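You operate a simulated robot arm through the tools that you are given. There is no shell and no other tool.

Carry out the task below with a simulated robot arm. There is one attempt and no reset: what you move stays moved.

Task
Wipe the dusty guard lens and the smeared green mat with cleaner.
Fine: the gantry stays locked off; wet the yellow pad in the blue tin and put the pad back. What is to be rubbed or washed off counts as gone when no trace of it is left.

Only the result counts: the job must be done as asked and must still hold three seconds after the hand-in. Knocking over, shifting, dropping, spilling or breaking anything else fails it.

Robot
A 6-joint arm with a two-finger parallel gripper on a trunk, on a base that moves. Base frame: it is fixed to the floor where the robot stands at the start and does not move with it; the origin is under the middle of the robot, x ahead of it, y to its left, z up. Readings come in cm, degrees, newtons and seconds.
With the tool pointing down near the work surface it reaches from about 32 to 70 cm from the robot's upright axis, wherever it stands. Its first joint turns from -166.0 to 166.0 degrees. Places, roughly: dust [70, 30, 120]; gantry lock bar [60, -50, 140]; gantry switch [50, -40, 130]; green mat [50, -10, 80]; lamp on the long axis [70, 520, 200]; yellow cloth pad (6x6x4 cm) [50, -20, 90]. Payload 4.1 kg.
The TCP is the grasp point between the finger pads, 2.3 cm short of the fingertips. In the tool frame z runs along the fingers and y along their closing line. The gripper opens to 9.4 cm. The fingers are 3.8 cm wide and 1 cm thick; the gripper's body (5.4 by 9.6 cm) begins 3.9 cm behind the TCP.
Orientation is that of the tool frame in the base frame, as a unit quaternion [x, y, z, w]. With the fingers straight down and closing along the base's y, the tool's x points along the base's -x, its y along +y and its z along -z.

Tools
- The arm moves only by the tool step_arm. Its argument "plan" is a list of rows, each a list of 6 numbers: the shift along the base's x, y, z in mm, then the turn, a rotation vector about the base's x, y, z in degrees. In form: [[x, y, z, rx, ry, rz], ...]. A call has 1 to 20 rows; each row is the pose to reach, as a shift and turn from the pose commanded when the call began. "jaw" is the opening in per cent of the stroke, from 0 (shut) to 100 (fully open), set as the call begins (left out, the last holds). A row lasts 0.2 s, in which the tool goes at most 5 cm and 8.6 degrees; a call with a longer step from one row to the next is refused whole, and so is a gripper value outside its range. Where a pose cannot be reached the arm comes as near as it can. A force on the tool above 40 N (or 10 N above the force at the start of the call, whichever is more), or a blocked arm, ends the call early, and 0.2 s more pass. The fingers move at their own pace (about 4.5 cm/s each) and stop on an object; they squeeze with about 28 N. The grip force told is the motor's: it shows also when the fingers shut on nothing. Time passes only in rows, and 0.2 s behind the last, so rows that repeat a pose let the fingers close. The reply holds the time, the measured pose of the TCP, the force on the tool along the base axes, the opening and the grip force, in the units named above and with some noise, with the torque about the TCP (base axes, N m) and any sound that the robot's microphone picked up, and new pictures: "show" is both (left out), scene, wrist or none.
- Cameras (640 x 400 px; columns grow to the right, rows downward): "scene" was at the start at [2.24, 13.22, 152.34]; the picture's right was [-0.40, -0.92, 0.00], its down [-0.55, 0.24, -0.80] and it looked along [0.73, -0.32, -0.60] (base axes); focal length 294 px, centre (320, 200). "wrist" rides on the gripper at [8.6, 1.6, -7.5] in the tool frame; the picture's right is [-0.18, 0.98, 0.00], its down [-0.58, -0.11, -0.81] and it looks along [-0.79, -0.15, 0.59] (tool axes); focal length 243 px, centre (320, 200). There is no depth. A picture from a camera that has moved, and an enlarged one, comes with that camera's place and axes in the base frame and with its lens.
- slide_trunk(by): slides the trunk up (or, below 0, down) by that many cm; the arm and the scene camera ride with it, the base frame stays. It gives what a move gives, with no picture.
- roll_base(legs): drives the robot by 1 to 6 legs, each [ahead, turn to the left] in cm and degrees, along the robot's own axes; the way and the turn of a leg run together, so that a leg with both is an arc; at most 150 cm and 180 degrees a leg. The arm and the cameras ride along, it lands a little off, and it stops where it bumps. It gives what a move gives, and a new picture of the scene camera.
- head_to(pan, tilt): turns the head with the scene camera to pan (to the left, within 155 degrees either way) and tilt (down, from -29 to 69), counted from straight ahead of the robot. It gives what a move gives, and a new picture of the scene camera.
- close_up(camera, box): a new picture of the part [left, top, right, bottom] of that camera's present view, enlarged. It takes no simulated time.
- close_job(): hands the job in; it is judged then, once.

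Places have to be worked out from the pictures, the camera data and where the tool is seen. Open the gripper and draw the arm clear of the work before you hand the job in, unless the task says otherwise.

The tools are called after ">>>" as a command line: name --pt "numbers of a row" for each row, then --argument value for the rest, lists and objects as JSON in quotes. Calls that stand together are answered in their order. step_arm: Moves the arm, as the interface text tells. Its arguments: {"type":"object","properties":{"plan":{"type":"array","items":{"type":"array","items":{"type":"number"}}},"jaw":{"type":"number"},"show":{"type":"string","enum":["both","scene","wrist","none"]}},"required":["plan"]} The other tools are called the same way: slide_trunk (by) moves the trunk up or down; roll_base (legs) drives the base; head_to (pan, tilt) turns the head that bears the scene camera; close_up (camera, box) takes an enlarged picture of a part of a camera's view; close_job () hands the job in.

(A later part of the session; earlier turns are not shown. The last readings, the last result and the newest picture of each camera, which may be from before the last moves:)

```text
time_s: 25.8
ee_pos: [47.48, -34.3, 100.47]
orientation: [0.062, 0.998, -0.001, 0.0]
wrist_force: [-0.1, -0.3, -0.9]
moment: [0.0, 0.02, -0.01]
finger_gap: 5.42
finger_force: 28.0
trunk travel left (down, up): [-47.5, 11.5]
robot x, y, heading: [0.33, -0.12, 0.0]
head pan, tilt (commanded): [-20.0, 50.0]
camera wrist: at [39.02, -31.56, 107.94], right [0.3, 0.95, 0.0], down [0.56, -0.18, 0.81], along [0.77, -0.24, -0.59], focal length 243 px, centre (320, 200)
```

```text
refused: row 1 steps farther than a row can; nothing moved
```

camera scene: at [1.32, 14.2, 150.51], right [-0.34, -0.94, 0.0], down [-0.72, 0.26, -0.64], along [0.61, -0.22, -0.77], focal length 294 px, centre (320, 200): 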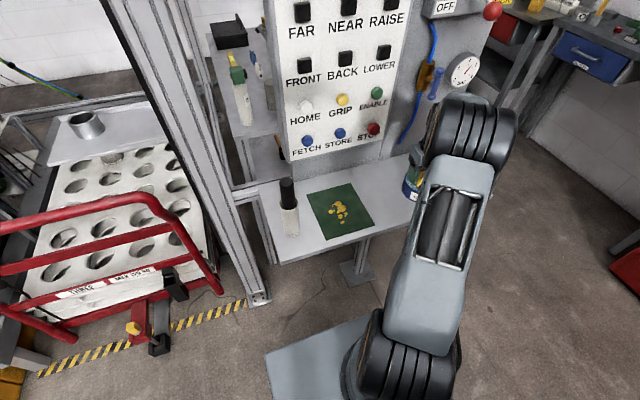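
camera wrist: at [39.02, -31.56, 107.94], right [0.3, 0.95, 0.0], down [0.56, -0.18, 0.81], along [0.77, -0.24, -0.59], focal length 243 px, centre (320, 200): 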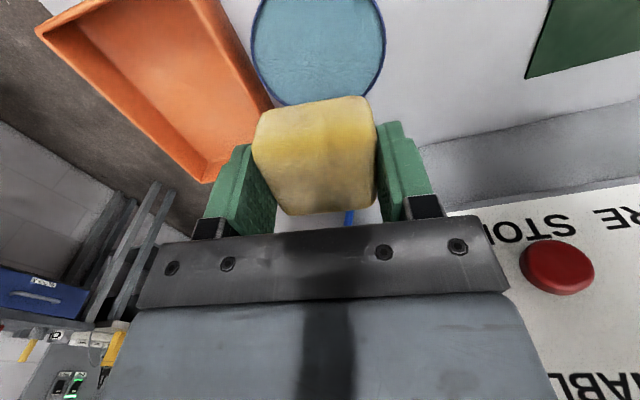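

The pad is lifted cleanly from the tin; the next move was refused for an over-long step. I repeat it with shorter steps toward the mat.

>>> step_arm --pt "0 40 10 0 0 0" --pt "0 80 20 0 0 0" --pt "-10 120 30 0 0 0" --pt "-25 160 30 0 0 0" --pt "-40 200 30 0 0 0" --pt "-60 225 30 0 0 0" --pt "-60 225 30 0 0 0" --show "both"

>>> close_up --camera "wrist" --box '[200, 0, 480, 175]'

>>> close_up --camera "scene" --box '[240, 120, 440, 270]'

```text
time_s: 27.4
ee_pos: [41.4, -11.74, 103.45]
orientation: [0.062, 0.998, 0.0, 0.0]
wrist_force: [-0.9, -0.4, -0.7]
moment: [-0.02, -0.02, 0.01]
finger_gap: 5.44
finger_force: 27.6
trunk travel left (down, up): [-47.5, 11.5]
robot x, y, heading: [-0.06, -0.14, -0.3]
head pan, tilt (commanded): [-20.0, 50.0]
camera scene: at [1.5, 14.07, 150.49], right [-0.34, -0.94, 0.0], down [-0.72, 0.26, -0.64], along [0.6, -0.22, -0.77], focal length 294 px, centre (320, 200)
camera wrist: at [33.03, -9.04, 110.9], right [0.3, 0.95, 0.0], down [0.56, -0.18, 0.81], along [0.77, -0.24, -0.59], focal length 243 px, centre (320, 200)
```

scene: 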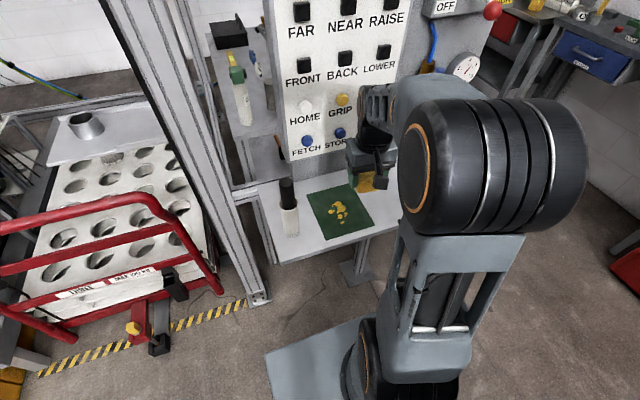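
wrist: 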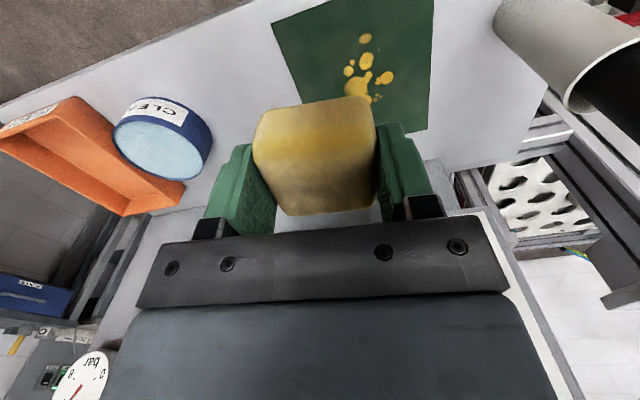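

```text
2.29 times, centred on (340, 88) of wrist
camera zoom: at [33.03, -9.04, 110.9], right [0.3, 0.95, 0.0], down [0.56, -0.18, 0.81], along [0.77, -0.24, -0.59], focal length 555 px, centre (274, 457)
```

zoom: 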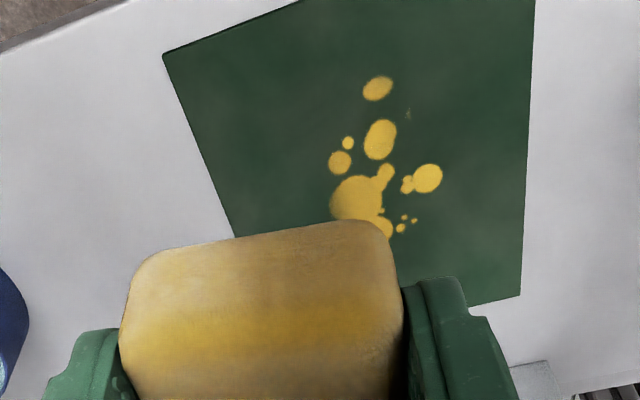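

```text
2.67 times, centred on (340, 195) of scene
camera zoom: at [1.5, 14.07, 150.49], right [-0.34, -0.94, 0.0], down [-0.72, 0.26, -0.64], along [0.6, -0.22, -0.77], focal length 785 px, centre (267, 213)
```

zoom: 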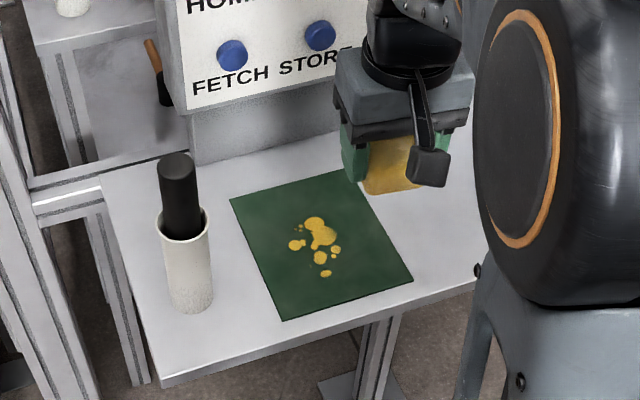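

Smears span roughly x 43–52, y -11 to -5 on a mat reaching x 40–57.5, y -16 to -1.3. I'll lower the pad onto the near end of the first lane at [44, -10] and feel for contact.

>>> step_arm --pt "10 5 -40 0 0 0" --pt "20 10 -80 0 0 0" --pt "26 17 -120 0 0 0" --pt "26 17 -144 0 0 0" --pt "26 17 -150 0 0 0" --pt "26 17 -154 0 0 0" --pt "26 17 -157 0 0 0" --pt "26 17 -160 0 0 0" --pt "26 17 -160 0 0 0" --show "wrist"

```text
time_s: 29.4
ee_pos: [43.98, -10.08, 87.43]
orientation: [0.061, 0.998, 0.0, 0.001]
wrist_force: [-1.2, 0.6, 16.1]
moment: [-0.01, 0.07, 0.02]
finger_gap: 5.45
finger_force: 27.7
trunk travel left (down, up): [-47.5, 11.5]
robot x, y, heading: [0.13, -0.11, -0.2]
head pan, tilt (commanded): [-20.0, 50.0]
camera wrist: at [35.61, -7.31, 95.01], right [0.3, 0.95, 0.0], down [0.56, -0.18, 0.81], along [0.77, -0.24, -0.59], focal length 243 px, centre (320, 200)
```

wrist: 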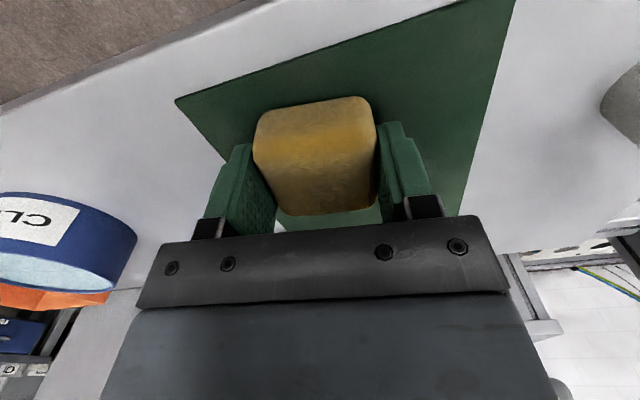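

Contact with the mat at 16 N, even. I now rub in lanes over the whole smeared area.

>>> step_arm --pt "20 0 0 0 0 0" --pt "40 0 0 0 0 0" --pt "60 0 0 0 0 0" --pt "80 0 0 0 0 0" --pt "80 20 0 0 0 0" --pt "60 20 0 0 0 0" --pt "40 20 0 0 0 0" --pt "20 20 0 0 0 0" --pt "0 20 0 0 0 0" --pt "0 40 0 0 0 0" --pt "20 40 0 0 0 0" --pt "40 40 0 0 0 0" --pt "60 40 0 0 0 0" --pt "80 40 0 0 0 0" --pt "80 40 0 0 0 0" --show "wrist"

```text
time_s: 31.7
ee_pos: [44.3, -6.13, 87.54]
orientation: [0.063, 0.998, 0.0, -0.002]
wrist_force: [-7.0, 2.3, 20.2]
moment: [0.14, -0.39, 0.08]
finger_gap: 5.41
finger_force: 28.4
trunk travel left (down, up): [-47.5, 11.5]
robot x, y, heading: [0.24, -0.16, -0.0]
head pan, tilt (commanded): [-20.0, 50.0]
stopped in row 11: the force on the tool passed its limit at 41 N (the readings are from after the stop); the commanded pose is now the measured one
camera wrist: at [36.04, -3.34, 95.07], right [0.31, 0.95, 0.0], down [0.57, -0.18, 0.8], along [0.76, -0.25, -0.6], focal length 243 px, centre (320, 200)
```

wrist: 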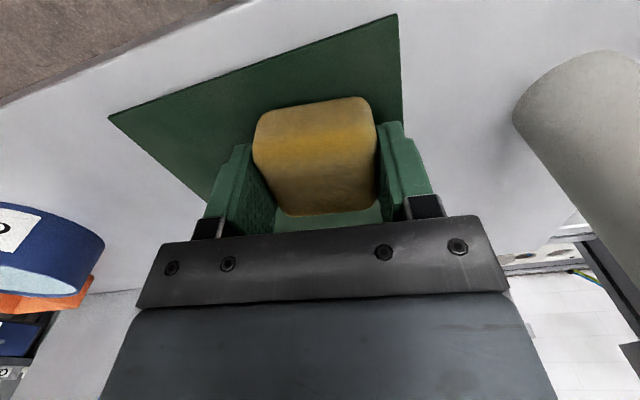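

Force peaked at 41 N so the call stopped midway. I lift back to the viewing pose to see the mat's state and whether the mat stayed in place.

>>> step_arm --pt "0 0 20 0 0 0" --pt "0 -10 60 0 0 0" --pt "-10 -30 100 0 0 0" --pt "-20 -50 140 0 0 0" --pt "-29 -56 159 0 0 0" --pt "-29 -56 159 0 0 0" --show "both"

>>> close_up --camera "wrist" --box '[200, 0, 480, 175]'

>>> close_up --camera "scene" --box '[290, 160, 400, 250]'

```text
time_s: 33.1
ee_pos: [41.4, -11.67, 103.44]
orientation: [0.063, 0.998, 0.001, -0.005]
wrist_force: [-0.8, 0.2, -0.8]
moment: [0.01, 0.01, -0.01]
finger_gap: 5.39
finger_force: 27.9
trunk travel left (down, up): [-47.5, 11.5]
robot x, y, heading: [-0.43, 0.12, -0.3]
head pan, tilt (commanded): [-20.0, 50.0]
camera scene: at [1.53, 14.05, 150.49], right [-0.35, -0.94, 0.0], down [-0.72, 0.26, -0.64], along [0.6, -0.22, -0.77], focal length 294 px, centre (320, 200)
camera wrist: at [33.23, -8.94, 110.96], right [0.31, 0.95, 0.0], down [0.57, -0.18, 0.8], along [0.76, -0.25, -0.6], focal length 243 px, centre (320, 200)
```

scene: 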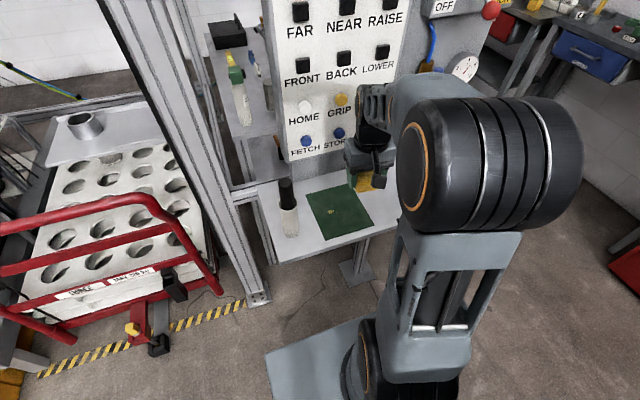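
wrist: 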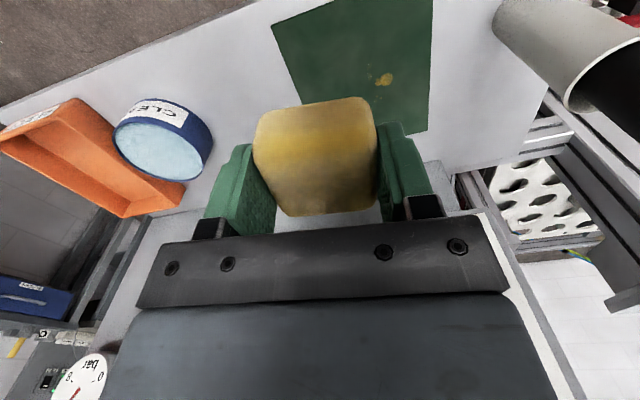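

```text
2.29 times, centred on (340, 88) of wrist
camera zoom: at [33.23, -8.94, 110.96], right [0.31, 0.95, 0.0], down [0.57, -0.18, 0.8], along [0.76, -0.25, -0.6], focal length 555 px, centre (274, 457)
```

zoom: 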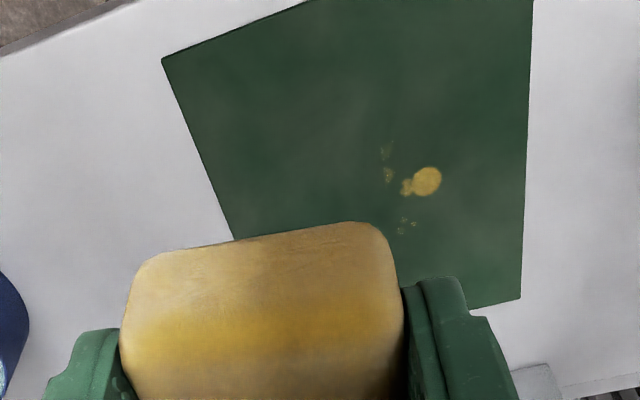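

```text
4.44 times, centred on (345, 205) of scene
camera zoom: at [1.53, 14.05, 150.49], right [-0.35, -0.94, 0.0], down [-0.72, 0.26, -0.64], along [0.6, -0.22, -0.77], focal length 1308 px, centre (209, 178)
```

zoom: 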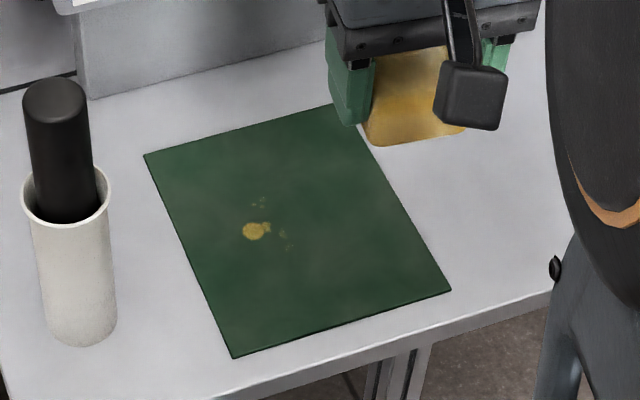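

Most of the smear is gone and the mat has not moved; left are a spot at about [48.6, -6] and a few specks. I go down again with lighter pressure at y≈-6.5, levelling the small tilt too.

>>> step_arm --pt "8 15 -40 0 -0.57 0" --pt "16 35 -80 0 -0.57 0" --pt "26 52 -120 0 -0.57 0" --pt "26 52 -149 0 -0.57 0" --pt "26 52 -155 0 -0.57 0" --pt "26 52 -158 0 -0.57 0" --pt "26 52 -158 0 -0.57 0" --show "none"

```text
time_s: 34.7
ee_pos: [44.26, -6.61, 87.57]
orientation: [0.062, 0.998, 0.001, 0.002]
wrist_force: [-0.2, -0.1, 15.6]
moment: [0.08, 0.16, -0.02]
finger_gap: 5.43
finger_force: 28.2
trunk travel left (down, up): [-47.5, 11.5]
robot x, y, heading: [-0.2, -0.22, -0.2]
head pan, tilt (commanded): [-20.0, 50.0]
```

Contact is 15.6 N; I ease off half a millimetre and rub over the remaining spots in overlapping strokes.

>>> step_arm --pt "0 0 0.5 0 0 0" --pt "15 0 0.5 0 0 0" --pt "30 0 0.5 0 0 0" --pt "45 0 0.5 0 0 0" --pt "60 0 0.5 0 0 0" --pt "75 0 0.5 0 0 0" --pt "75 15 0.5 0 0 0" --pt "60 15 0.5 0 0 0" --pt "45 15 0.5 0 0 0" --pt "30 15 0.5 0 0 0" --pt "15 15 0.5 0 0 0" --pt "0 15 0.5 0 0 0" --pt "0 0 0.5 0 0 0" --pt "15 -15 0.5 0 0 0" --pt "30 -15 0.5 0 0 0" --pt "45 -15 0.5 0 0 0" --pt "60 -15 0.5 0 0 0" --pt "75 -15 0.5 0 0 0" --pt "75 -15 0.5 0 0 0" --show "none"

```text
time_s: 38.7
ee_pos: [51.53, -8.07, 87.47]
orientation: [0.063, 0.998, 0.0, 0.001]
wrist_force: [-2.9, -1.0, 5.5]
moment: [-0.07, 0.08, 0.01]
finger_gap: 5.44
finger_force: 27.9
trunk travel left (down, up): [-47.5, 11.5]
robot x, y, heading: [-0.02, 0.04, -0.3]
head pan, tilt (commanded): [-20.0, 50.0]
```

The strokes completed with low force. I lift to the viewing pose to check the mat.

>>> step_arm --pt "0 0 20 0 0 0" --pt "-10 -5 60 0 0 0" --pt "-40 -20 90 0 0 0" --pt "-70 -30 125 0 0 0" --pt "-101 -36 159 0 0 0" --pt "-101 -36 159 0 0 0" --show "both"

>>> close_up --camera "wrist" --box '[200, 0, 480, 175]'

>>> close_up --camera "scene" --box '[300, 175, 380, 245]'

```text
time_s: 40.1
ee_pos: [41.46, -11.75, 103.22]
orientation: [0.063, 0.998, 0.0, 0.0]
wrist_force: [0.5, 0.1, 0.1]
moment: [0.04, 0.01, 0.01]
finger_gap: 5.43
finger_force: 28.5
trunk travel left (down, up): [-47.5, 11.5]
robot x, y, heading: [-0.07, 0.35, -0.3]
head pan, tilt (commanded): [-20.0, 50.0]
camera scene: at [1.51, 14.05, 150.48], right [-0.35, -0.94, 0.0], down [-0.72, 0.26, -0.64], along [0.6, -0.22, -0.77], focal length 294 px, centre (320, 200)
camera wrist: at [33.16, -8.95, 110.81], right [0.31, 0.95, 0.0], down [0.56, -0.18, 0.81], along [0.77, -0.25, -0.59], focal length 243 px, centre (320, 200)
```

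scene: 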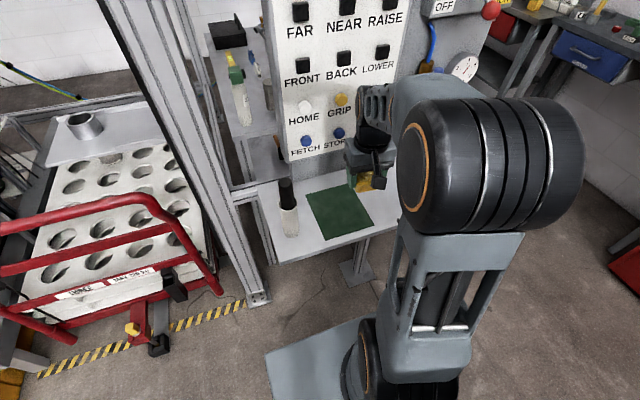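
wrist: 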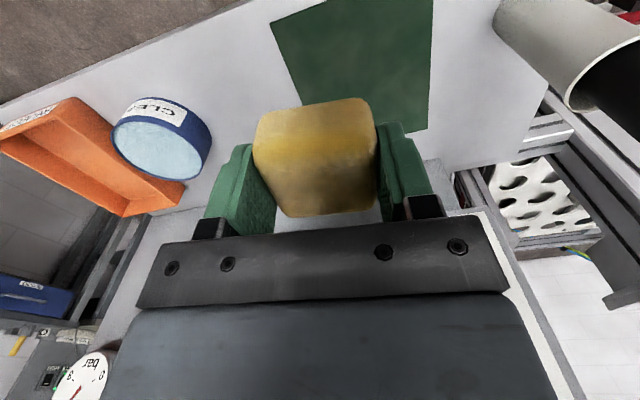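

```text
2.29 times, centred on (340, 88) of wrist
camera zoom: at [33.16, -8.95, 110.81], right [0.31, 0.95, 0.0], down [0.56, -0.18, 0.81], along [0.77, -0.25, -0.59], focal length 555 px, centre (274, 457)
```

zoom: 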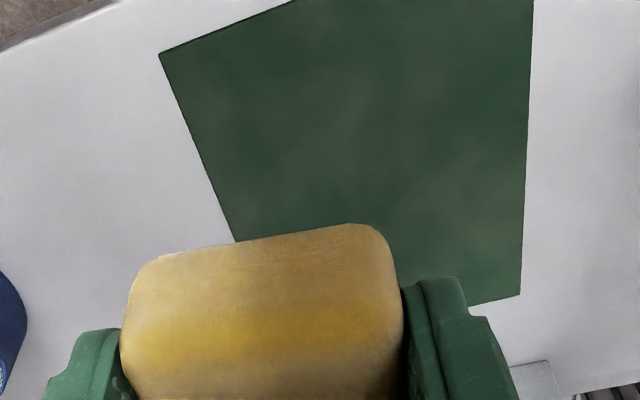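

```text
5.71 times, centred on (340, 210) of scene
camera zoom: at [1.51, 14.05, 150.48], right [-0.35, -0.94, 0.0], down [-0.72, 0.26, -0.64], along [0.6, -0.22, -0.77], focal length 1681 px, centre (206, 143)
```

zoom: 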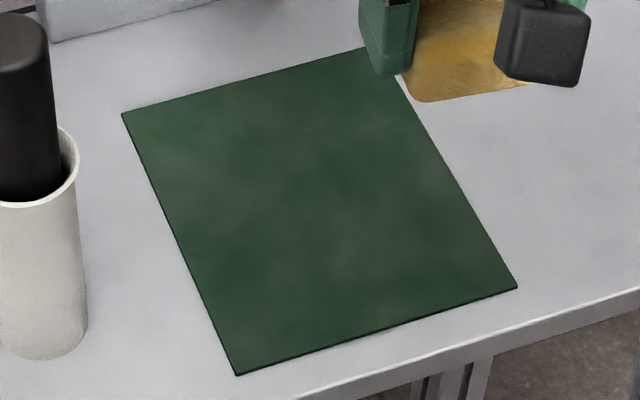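

The mat is clean with no trace left. Now I raise the arm well above the cup and pull it in, and look behind the robot before driving to the lens side.

>>> step_arm --pt "-10 0 45 0 0 0" --pt "-20 0 90 0 0 0" --pt "-30 0 135 0 0 0" --pt "-40 0 180 0 0 0" --pt "-40 0 200 0 0 0" --pt "-40 0 200 0 0 0" --show "none"

>>> head_to --pan 150 --tilt 45

>>> head_to --pan 30 --tilt 40

```text
time_s: 41.5
ee_pos: [37.61, -11.61, 123.48]
orientation: [0.063, 0.998, 0.001, 0.0]
wrist_force: [-0.5, -0.7, -0.5]
moment: [-0.02, -0.01, -0.03]
finger_gap: 5.44
finger_force: 27.7
trunk travel left (down, up): [-47.5, 11.5]
robot x, y, heading: [0.25, 0.32, 0.1]
head pan, tilt (commanded): [-20.0, 50.0]
```

```text
time_s: 44.1
ee_pos: [37.64, -11.67, 123.31]
orientation: [0.063, 0.998, 0.0, 0.001]
wrist_force: [0.7, -0.7, -1.8]
moment: [0.0, -0.01, 0.02]
finger_gap: 5.41
finger_force: 28.2
trunk travel left (down, up): [-47.5, 11.5]
robot x, y, heading: [-0.11, 0.28, -0.2]
head pan, tilt (commanded): [150.0, 45.0]
camera scene: at [-12.71, 20.81, 151.18], right [0.5, 0.86, 0.0], down [0.61, -0.36, -0.71], along [-0.61, 0.36, -0.71], focal length 294 px, centre (320, 200)
```

scene: 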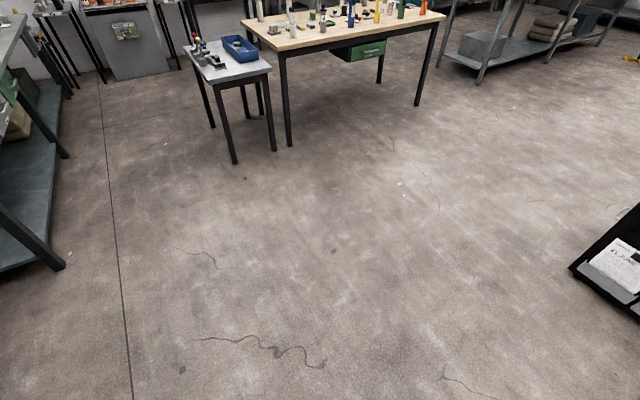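

```text
time_s: 46.1
ee_pos: [37.59, -11.63, 123.44]
orientation: [0.063, 0.998, 0.0, 0.0]
wrist_force: [0.7, 0.4, -0.5]
moment: [0.0, -0.02, 0.01]
finger_gap: 5.41
finger_force: 27.8
trunk travel left (down, up): [-47.5, 11.5]
robot x, y, heading: [-0.14, -0.08, -0.2]
head pan, tilt (commanded): [30.0, 40.0]
camera scene: at [1.69, 20.94, 151.9], right [0.5, -0.87, 0.0], down [-0.56, -0.32, -0.77], along [0.66, 0.38, -0.64], focal length 294 px, centre (320, 200)
```

scene: 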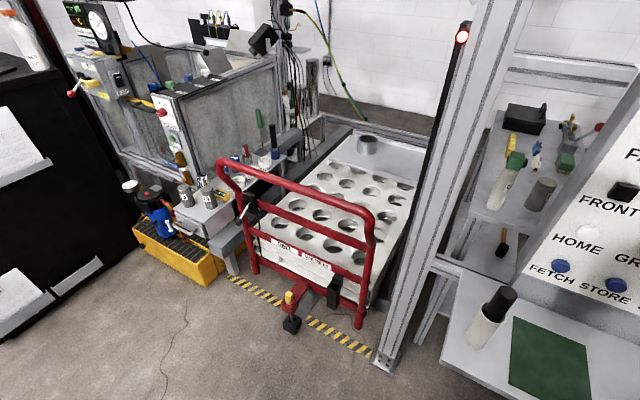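

The floor behind and left is wide open. I back off 30 cm, go 60 cm left and face forward again, staying clear of the cart, then look at the lens side.

>>> roll_base --legs '[[-30, 0], [0, 90], [60, 0], [0, -90]]'

>>> head_to --pan -25 --tilt 20

```text
time_s: 58.7
ee_pos: [8.9, 48.81, 123.31]
orientation: [0.063, 0.998, 0.0, 0.0]
wrist_force: [-0.1, 0.3, 0.1]
moment: [0.0, 0.01, 0.03]
finger_gap: 5.42
finger_force: 27.9
trunk travel left (down, up): [-47.5, 11.5]
robot x, y, heading: [-29.0, 60.03, -0.1]
head pan, tilt (commanded): [30.0, 40.0]
camera scene: at [-27.14, 81.4, 151.9], right [0.5, -0.87, 0.0], down [-0.56, -0.32, -0.77], along [0.66, 0.38, -0.64], focal length 294 px, centre (320, 200)
```

scene: 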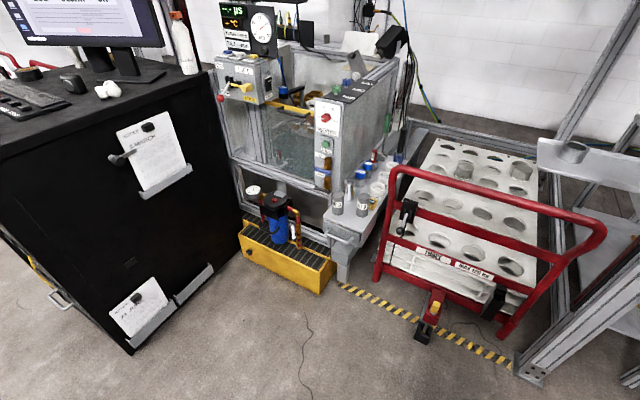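

```text
time_s: 60.0
ee_pos: [8.79, 48.94, 123.29]
orientation: [0.062, 0.998, 0.0, -0.001]
wrist_force: [-0.4, -0.6, -0.5]
moment: [-0.01, 0.0, 0.0]
finger_gap: 5.38
finger_force: 27.8
trunk travel left (down, up): [-47.5, 11.5]
robot x, y, heading: [-28.73, 60.65, -0.1]
head pan, tilt (commanded): [-25.0, 20.0]
camera scene: at [-26.08, 73.23, 155.04], right [-0.42, -0.91, 0.0], down [-0.31, 0.15, -0.94], along [0.85, -0.4, -0.34], focal length 294 px, centre (320, 200)
```

scene: 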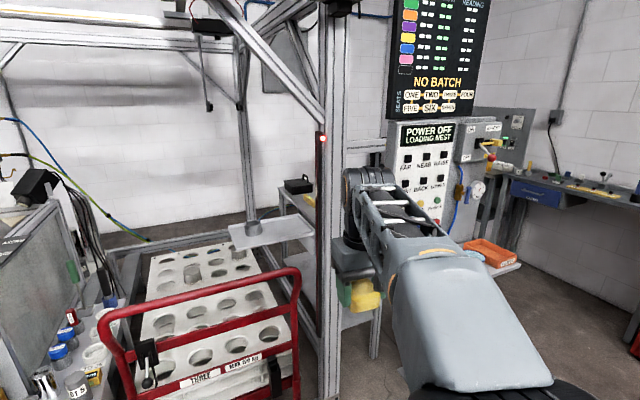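

Now the guard strip is seen from its +y side. I zoom in to find the dust on it.

>>> close_up --camera "scene" --box '[290, 120, 350, 240]'

>>> close_up --camera "scene" --box '[305, 125, 340, 175]'

>>> close_up --camera "scene" --box '[305, 175, 340, 230]'

>>> close_up --camera "scene" --box '[305, 230, 340, 285]'

>>> close_up --camera "scene" --box '[60, 240, 340, 400]'

```text
3.33 times, centred on (320, 180) of scene
camera zoom: at [-26.08, 73.23, 155.04], right [-0.42, -0.91, 0.0], down [-0.31, 0.15, -0.94], along [0.85, -0.4, -0.34], focal length 981 px, centre (320, 267)
```

zoom: 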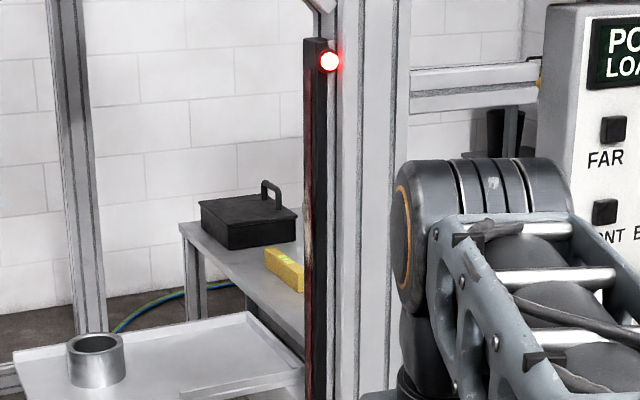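

```text
8.00 times, centred on (322, 150) of scene
camera zoom: at [-26.08, 73.23, 155.04], right [-0.42, -0.91, 0.0], down [-0.31, 0.15, -0.94], along [0.85, -0.4, -0.34], focal length 2354 px, centre (300, 600)
```

zoom: 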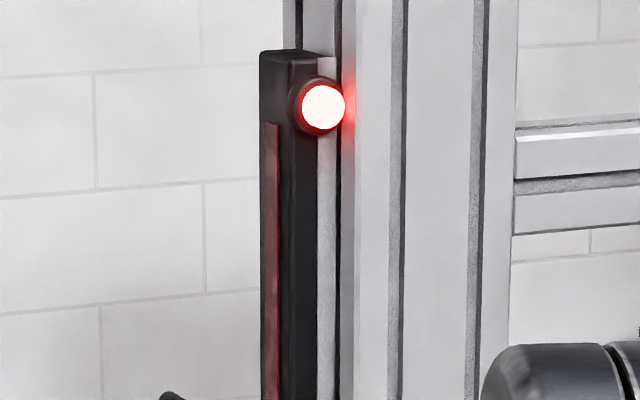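

```text
7.27 times, centred on (322, 202) of scene
camera zoom: at [-26.08, 73.23, 155.04], right [-0.42, -0.91, 0.0], down [-0.31, 0.15, -0.94], along [0.85, -0.4, -0.34], focal length 2140 px, centre (302, 182)
```

zoom: 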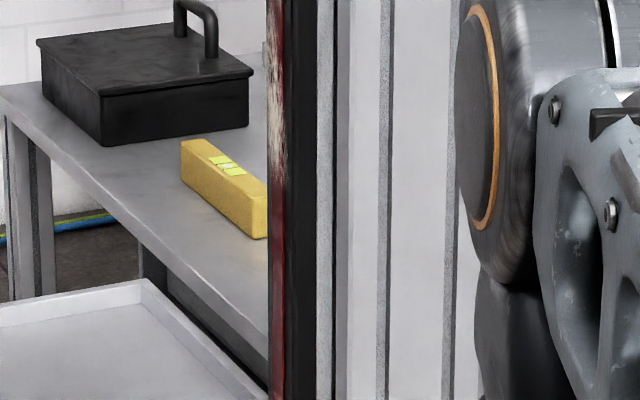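

```text
7.27 times, centred on (322, 258) of scene
camera zoom: at [-26.08, 73.23, 155.04], right [-0.42, -0.91, 0.0], down [-0.31, 0.15, -0.94], along [0.85, -0.4, -0.34], focal length 2140 px, centre (302, -218)
```

zoom: 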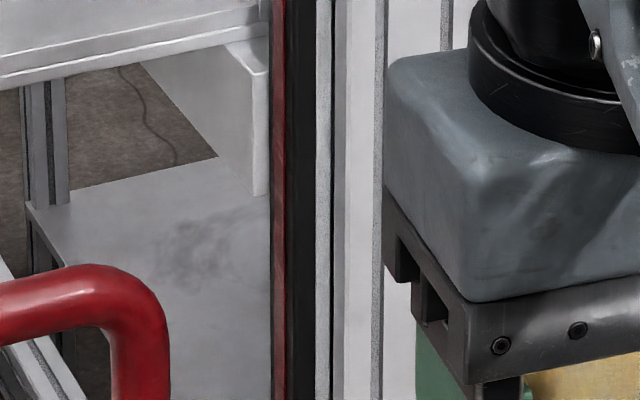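

```text
2.29 times, centred on (200, 320) of scene
camera zoom: at [-26.08, 73.23, 155.04], right [-0.42, -0.91, 0.0], down [-0.31, 0.15, -0.94], along [0.85, -0.4, -0.34], focal length 672 px, centre (594, -74)
```

zoom: 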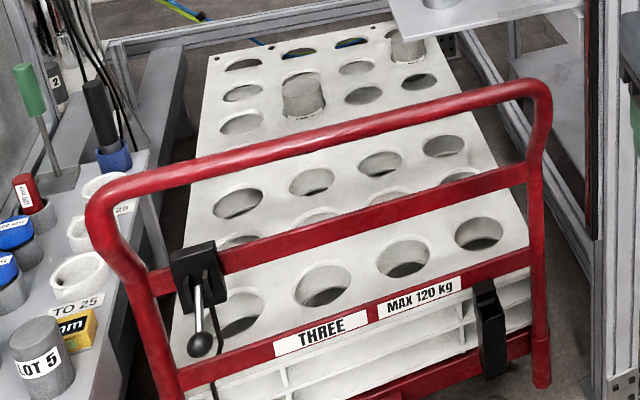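

The dust lies on the narrow red lens on the strip's +y face at about [70, 30, 121], roughly 8 cm tall. I drive 44 cm forward, which keeps the base behind the stripe and the cart hitch.

>>> roll_base --legs '[[30, 0], [14, 0]]'

>>> head_to --pan -42 --tilt 30

>>> head_to --pan 0 --tilt 68

```text
time_s: 63.0
ee_pos: [52.89, 48.91, 123.35]
orientation: [0.06, 0.998, 0.0, 0.001]
wrist_force: [0.6, -1.5, -0.6]
moment: [-0.01, -0.01, 0.01]
finger_gap: 5.41
finger_force: 28.3
trunk travel left (down, up): [-47.5, 11.5]
robot x, y, heading: [15.3, 60.68, 0.3]
head pan, tilt (commanded): [-25.0, 20.0]
camera scene: at [17.89, 73.19, 155.04], right [-0.42, -0.91, 0.0], down [-0.31, 0.14, -0.94], along [0.85, -0.4, -0.34], focal length 294 px, centre (320, 200)
```

scene: 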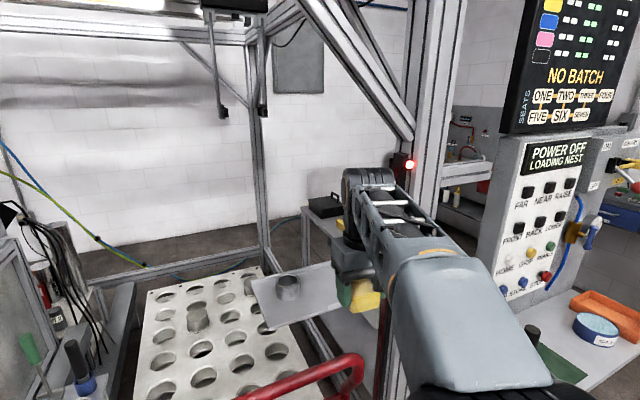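

```text
time_s: 63.8
ee_pos: [52.81, 48.89, 123.38]
orientation: [0.06, 0.998, -0.001, 0.0]
wrist_force: [0.5, 0.0, -0.1]
moment: [-0.03, 0.03, -0.01]
finger_gap: 5.41
finger_force: 28.7
trunk travel left (down, up): [-47.5, 11.5]
robot x, y, heading: [15.15, 59.75, -0.1]
head pan, tilt (commanded): [-42.0, 30.0]
camera scene: at [16.12, 71.08, 153.44], right [-0.67, -0.74, 0.0], down [-0.37, 0.33, -0.87], along [0.64, -0.58, -0.5], focal length 294 px, centre (320, 200)
```

scene: 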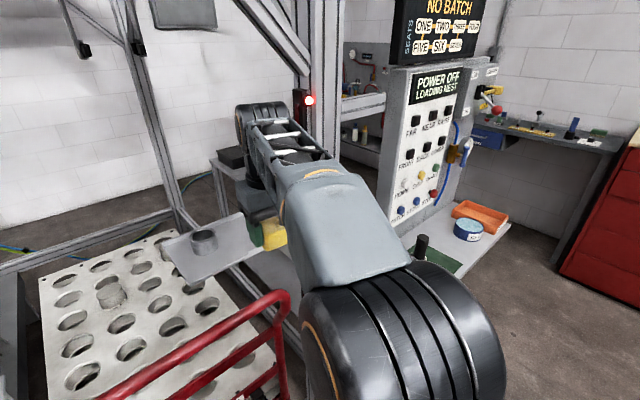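

```text
time_s: 64.8
ee_pos: [52.85, 48.9, 123.37]
orientation: [0.06, 0.998, 0.0, 0.0]
wrist_force: [-0.3, 1.2, -0.9]
moment: [0.0, 0.02, -0.01]
finger_gap: 5.43
finger_force: 27.9
trunk travel left (down, up): [-47.5, 11.5]
robot x, y, heading: [14.79, 60.5, -0.1]
head pan, tilt (commanded): [0.0, 68.0]
camera scene: at [15.08, 77.12, 148.37], right [0.0, -1.0, 0.0], down [-0.93, 0.0, -0.38], along [0.38, 0.0, -0.93], focal length 294 px, centre (320, 200)
```

scene: 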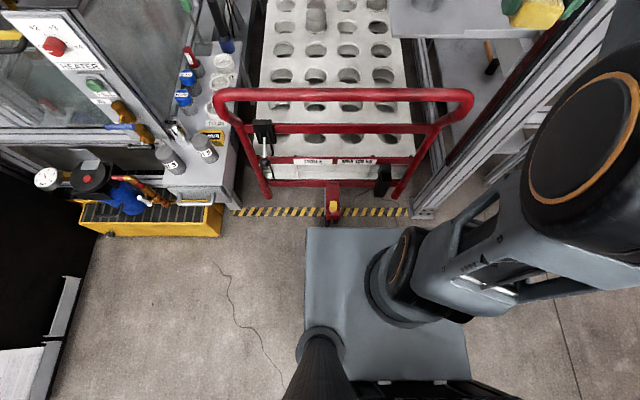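

The handle bar top is at about z 90, well below z 120, and the front is clear. To let the tool point along -y without an awkward wrist, I'd rather stand further left, so I back off, shift 23 cm left and return.

>>> roll_base --legs '[[-18, 0], [0, 90], [23, 0], [0, -90], [16, 0]]'

>>> head_to --pan -45 --tilt 25

```text
time_s: 76.4
ee_pos: [50.55, 73.01, 123.31]
orientation: [0.051, 0.999, 0.0, 0.0]
wrist_force: [0.7, 0.4, 0.0]
moment: [-0.01, 0.0, -0.02]
finger_gap: 5.44
finger_force: 27.9
trunk travel left (down, up): [-47.5, 11.5]
robot x, y, heading: [12.48, 83.67, 1.3]
head pan, tilt (commanded): [0.0, 68.0]
camera scene: at [12.38, 100.4, 148.37], right [0.02, -1.0, 0.0], down [-0.93, -0.02, -0.37], along [0.37, 0.01, -0.93], focal length 294 px, centre (320, 200)
```

scene: 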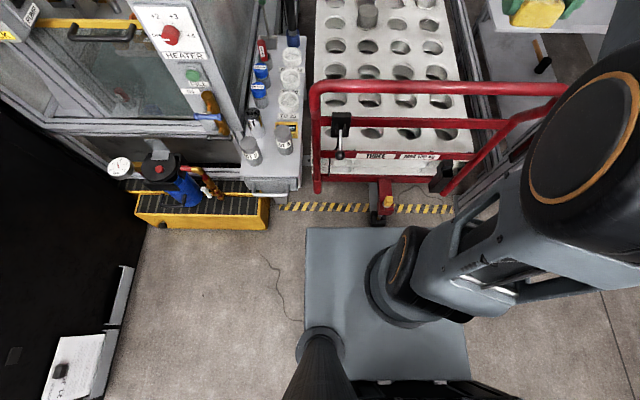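

```text
time_s: 77.5
ee_pos: [50.44, 72.88, 123.31]
orientation: [0.051, 0.999, 0.0, -0.001]
wrist_force: [0.6, 0.2, -1.3]
moment: [-0.02, 0.03, -0.01]
finger_gap: 5.41
finger_force: 28.7
trunk travel left (down, up): [-47.5, 11.5]
robot x, y, heading: [12.94, 83.55, 1.0]
head pan, tilt (commanded): [-45.0, 25.0]
camera scene: at [13.28, 93.92, 154.23], right [-0.69, -0.72, 0.0], down [-0.31, 0.29, -0.91], along [0.65, -0.63, -0.42], focal length 294 px, centre (320, 200)
```

scene: 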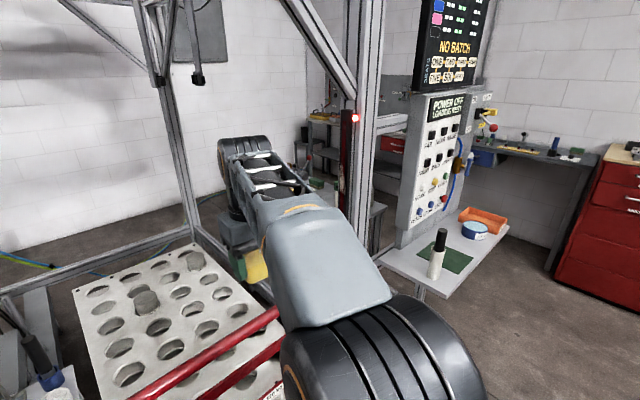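

The lens strip's dusty face is now visible past the arm. I zoom in on it to locate the dust closely.

>>> close_up --camera "scene" --box '[320, 95, 380, 245]'

>>> close_up --camera "scene" --box '[325, 100, 370, 160]'

>>> close_up --camera "scene" --box '[325, 150, 370, 210]'

```text
2.67 times, centred on (350, 170) of scene
camera zoom: at [13.28, 93.92, 154.23], right [-0.69, -0.72, 0.0], down [-0.31, 0.29, -0.91], along [0.65, -0.63, -0.42], focal length 785 px, centre (240, 280)
```

zoom: 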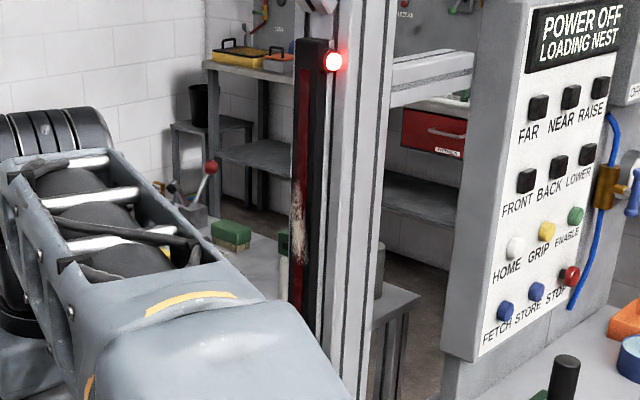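

```text
6.67 times, centred on (348, 130) of scene
camera zoom: at [13.28, 93.92, 154.23], right [-0.69, -0.72, 0.0], down [-0.31, 0.29, -0.91], along [0.65, -0.63, -0.42], focal length 1961 px, centre (137, 667)
```

zoom: 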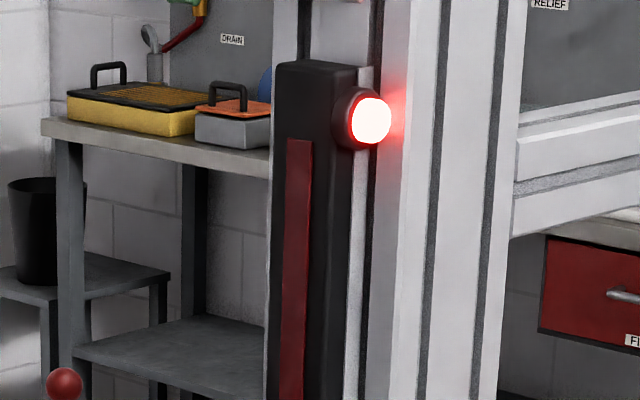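

```text
6.67 times, centred on (348, 180) of scene
camera zoom: at [13.28, 93.92, 154.23], right [-0.69, -0.72, 0.0], down [-0.31, 0.29, -0.91], along [0.65, -0.63, -0.42], focal length 1961 px, centre (137, 333)
```

zoom: 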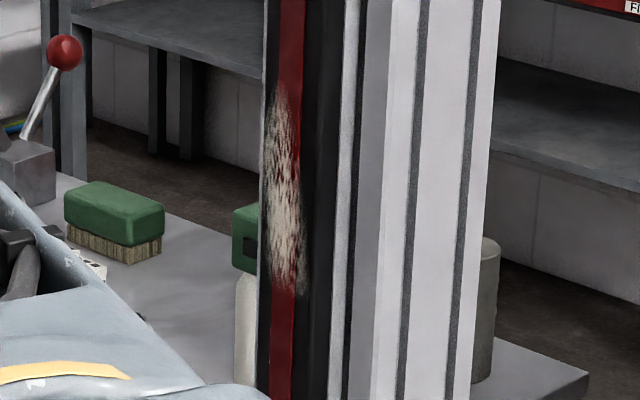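

Dust spans about x 67.6–70.5, z 117.5–127.5 on the face near y≈30. I move the hand tool-down toward [64, 50, 124], well above the cart handle, and square it up to the axes.

>>> step_arm --pt "20 -38 0 0 0 5.8" --pt "40 -76 0 0 0 5.8" --pt "60 -114 0 0 0 5.8" --pt "80 -152 0 0 0 5.8" --pt "108 -190 5 0 0 5.8" --pt "135 -228 10 0 0 5.8" --pt "135 -228 10 0 0 5.8" --show "both"

```text
time_s: 79.1
ee_pos: [62.25, 51.39, 122.72]
orientation: [0.001, 1.0, 0.001, -0.001]
wrist_force: [-0.4, 0.1, -0.7]
moment: [0.01, 0.02, -0.02]
finger_gap: 5.44
finger_force: 27.8
out of reach, approached as far as the arm can: row 6, 7
trunk travel left (down, up): [-47.5, 11.5]
robot x, y, heading: [12.91, 83.83, 0.7]
head pan, tilt (commanded): [-45.0, 25.0]
camera scene: at [13.3, 93.88, 154.24], right [-0.69, -0.72, 0.0], down [-0.3, 0.29, -0.91], along [0.65, -0.63, -0.42], focal length 294 px, centre (320, 200)
camera wrist: at [53.64, 53.08, 130.32], right [0.19, 0.98, 0.0], down [0.58, -0.11, 0.81], along [0.79, -0.15, -0.59], focal length 243 px, centre (320, 200)
```

scene: 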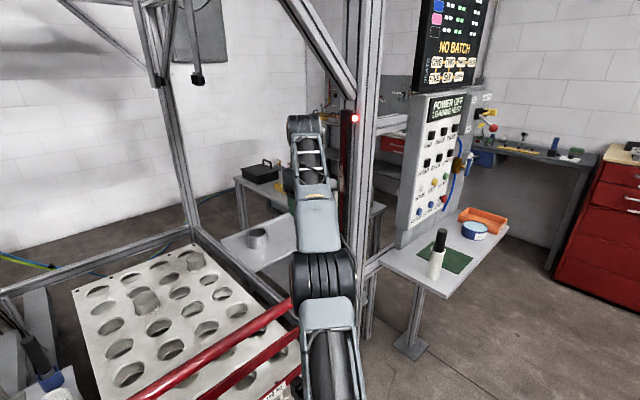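
wrist: 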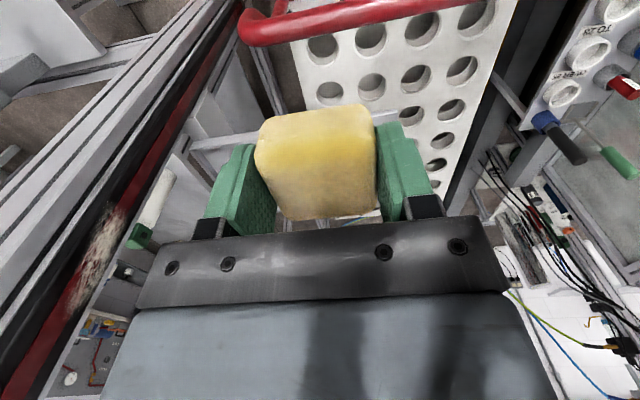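

The arm is at full stretch here with the tool down (the wrist view shows the dust on the strip at left). I raise the trunk 10 cm so the shoulder is level with the work.

>>> step_arm --pt "-20 20 0 0 0 0" --pt "-40 40 0 0 0 0" --pt "-40 40 0 0 0 0" --show "none"

>>> slide_trunk --by 10

```text
time_s: 79.9
ee_pos: [58.29, 55.39, 122.67]
orientation: [0.001, 1.0, 0.0, -0.001]
wrist_force: [-0.2, 0.0, 0.1]
moment: [0.0, -0.04, -0.04]
finger_gap: 5.42
finger_force: 28.1
trunk travel left (down, up): [-47.5, 11.5]
robot x, y, heading: [12.59, 84.12, 1.0]
head pan, tilt (commanded): [-45.0, 25.0]
```

```text
time_s: 81.2
ee_pos: [58.27, 55.45, 132.82]
orientation: [0.001, 1.0, -0.001, 0.0]
wrist_force: [0.3, 0.0, 0.2]
moment: [0.02, 0.01, 0.0]
finger_gap: 5.4
finger_force: 27.3
trunk travel left (down, up): [-57.5, 1.5]
robot x, y, heading: [12.49, 83.74, 1.0]
head pan, tilt (commanded): [-45.0, 25.0]
```

Now I start turning the tool from down toward -y, in small steps, lowering slightly.

>>> step_arm --pt "0 -4 -6 -8 0 0" --pt "0 -8 -12 -16 0 0" --pt "0 -12 -18 -24 0 0" --pt "0 -16 -24 -32 0 0" --pt "0 -20 -30 -40 0 0" --pt "0 -20 -30 -40 0 0" --show "both"

```text
time_s: 82.6
ee_pos: [58.29, 53.42, 129.73]
orientation: [0.001, 0.94, -0.341, 0.0]
wrist_force: [-0.3, 0.0, -0.4]
moment: [-0.01, -0.04, 0.04]
finger_gap: 5.43
finger_force: 28.1
trunk travel left (down, up): [-57.5, 1.5]
robot x, y, heading: [12.96, 83.63, 1.2]
head pan, tilt (commanded): [-45.0, 25.0]
camera scene: at [13.28, 93.9, 164.24], right [-0.69, -0.72, 0.0], down [-0.3, 0.29, -0.91], along [0.65, -0.63, -0.42], focal length 294 px, centre (320, 200)
camera wrist: at [49.68, 59.58, 134.48], right [0.19, 0.75, -0.63], down [0.58, 0.43, 0.69], along [0.79, -0.5, -0.36], focal length 243 px, centre (320, 200)
```

scene: 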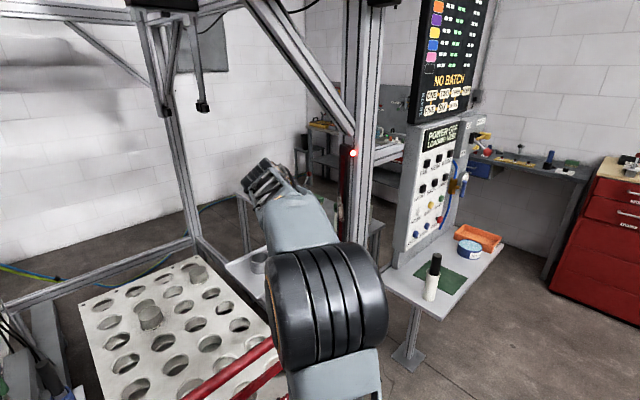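
wrist: 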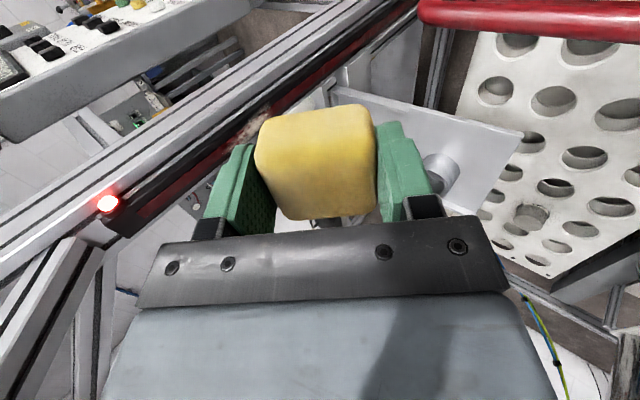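

The turn goes smoothly and the strip with lamp and dust shows in the wrist view. I turn the remaining 50° so the tool points along -y.

>>> step_arm --pt "0 0 -8 -8 0 0" --pt "0 0 -16 -16 0 0" --pt "0 0 -24 -24 0 0" --pt "0 0 -32 -32 0 0" --pt "0 0 -40 -40 0 0" --pt "0 0 -50 -48 0 0" --pt "0 0 -57 -50 0 0" --pt "0 0 -57 -50 0 0" --show "both"

```text
time_s: 84.4
ee_pos: [58.21, 53.49, 124.17]
orientation: [-0.001, -0.707, 0.708, 0.0]
wrist_force: [0.6, -1.6, -0.7]
moment: [-0.01, 0.0, 0.0]
finger_gap: 5.44
finger_force: 28.2
trunk travel left (down, up): [-57.5, 1.5]
robot x, y, heading: [12.57, 84.3, 1.0]
head pan, tilt (commanded): [-45.0, 25.0]
camera scene: at [13.28, 93.9, 164.24], right [-0.69, -0.72, 0.0], down [-0.3, 0.29, -0.91], along [0.65, -0.63, -0.42], focal length 294 px, centre (320, 200)
camera wrist: at [49.67, 60.97, 122.49], right [0.19, 0.0, -0.98], down [0.58, 0.81, 0.11], along [0.79, -0.59, 0.15], focal length 243 px, centre (320, 200)
```

scene: 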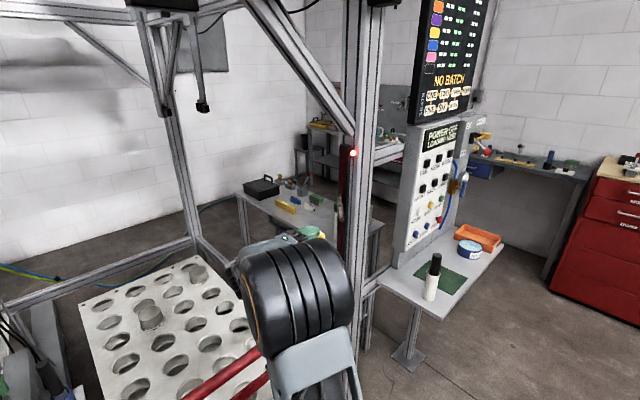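
wrist: 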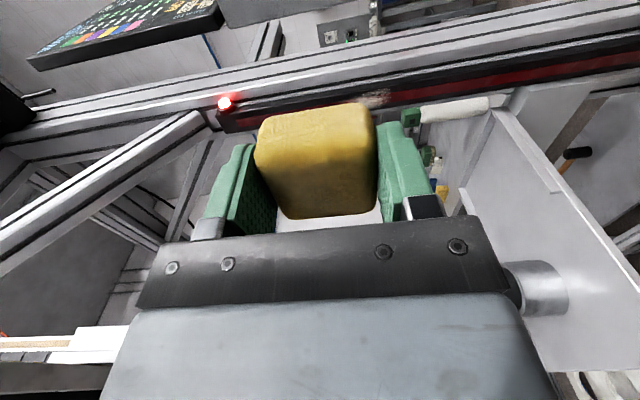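

The tool now points straight along -y and the dust shows just past the pad. I zoom the wrist view to fix its place.

>>> close_up --camera "wrist" --box '[200, 50, 520, 150]'

>>> close_up --camera "scene" --box '[260, 130, 380, 300]'

```text
2.00 times, centred on (360, 100) of wrist
camera zoom: at [49.67, 60.97, 122.49], right [0.19, 0.0, -0.98], down [0.58, 0.81, 0.11], along [0.79, -0.59, 0.15], focal length 485 px, centre (240, 400)
```

zoom: 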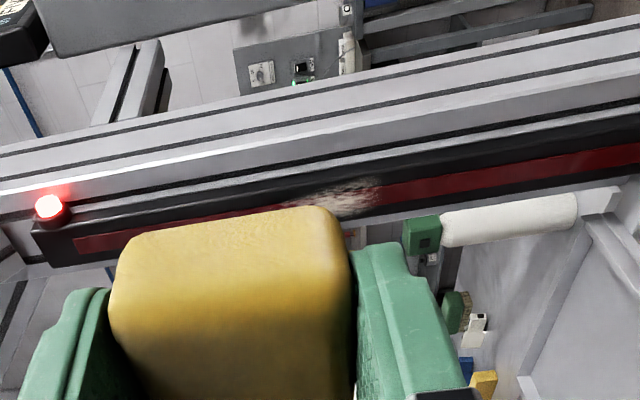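

```text
2.35 times, centred on (320, 215) of scene
camera zoom: at [13.28, 93.9, 164.24], right [-0.69, -0.72, 0.0], down [-0.3, 0.29, -0.91], along [0.65, -0.63, -0.42], focal length 692 px, centre (320, 165)
```

zoom: 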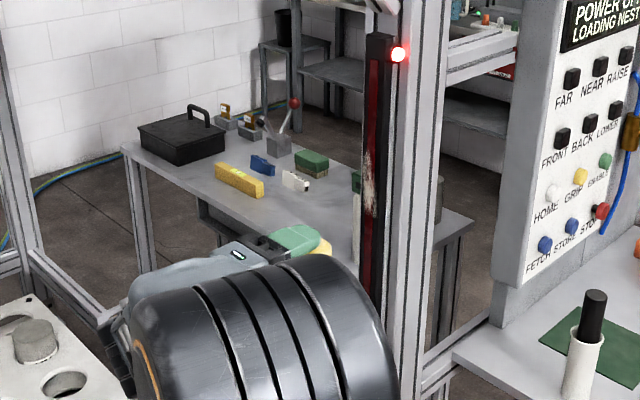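

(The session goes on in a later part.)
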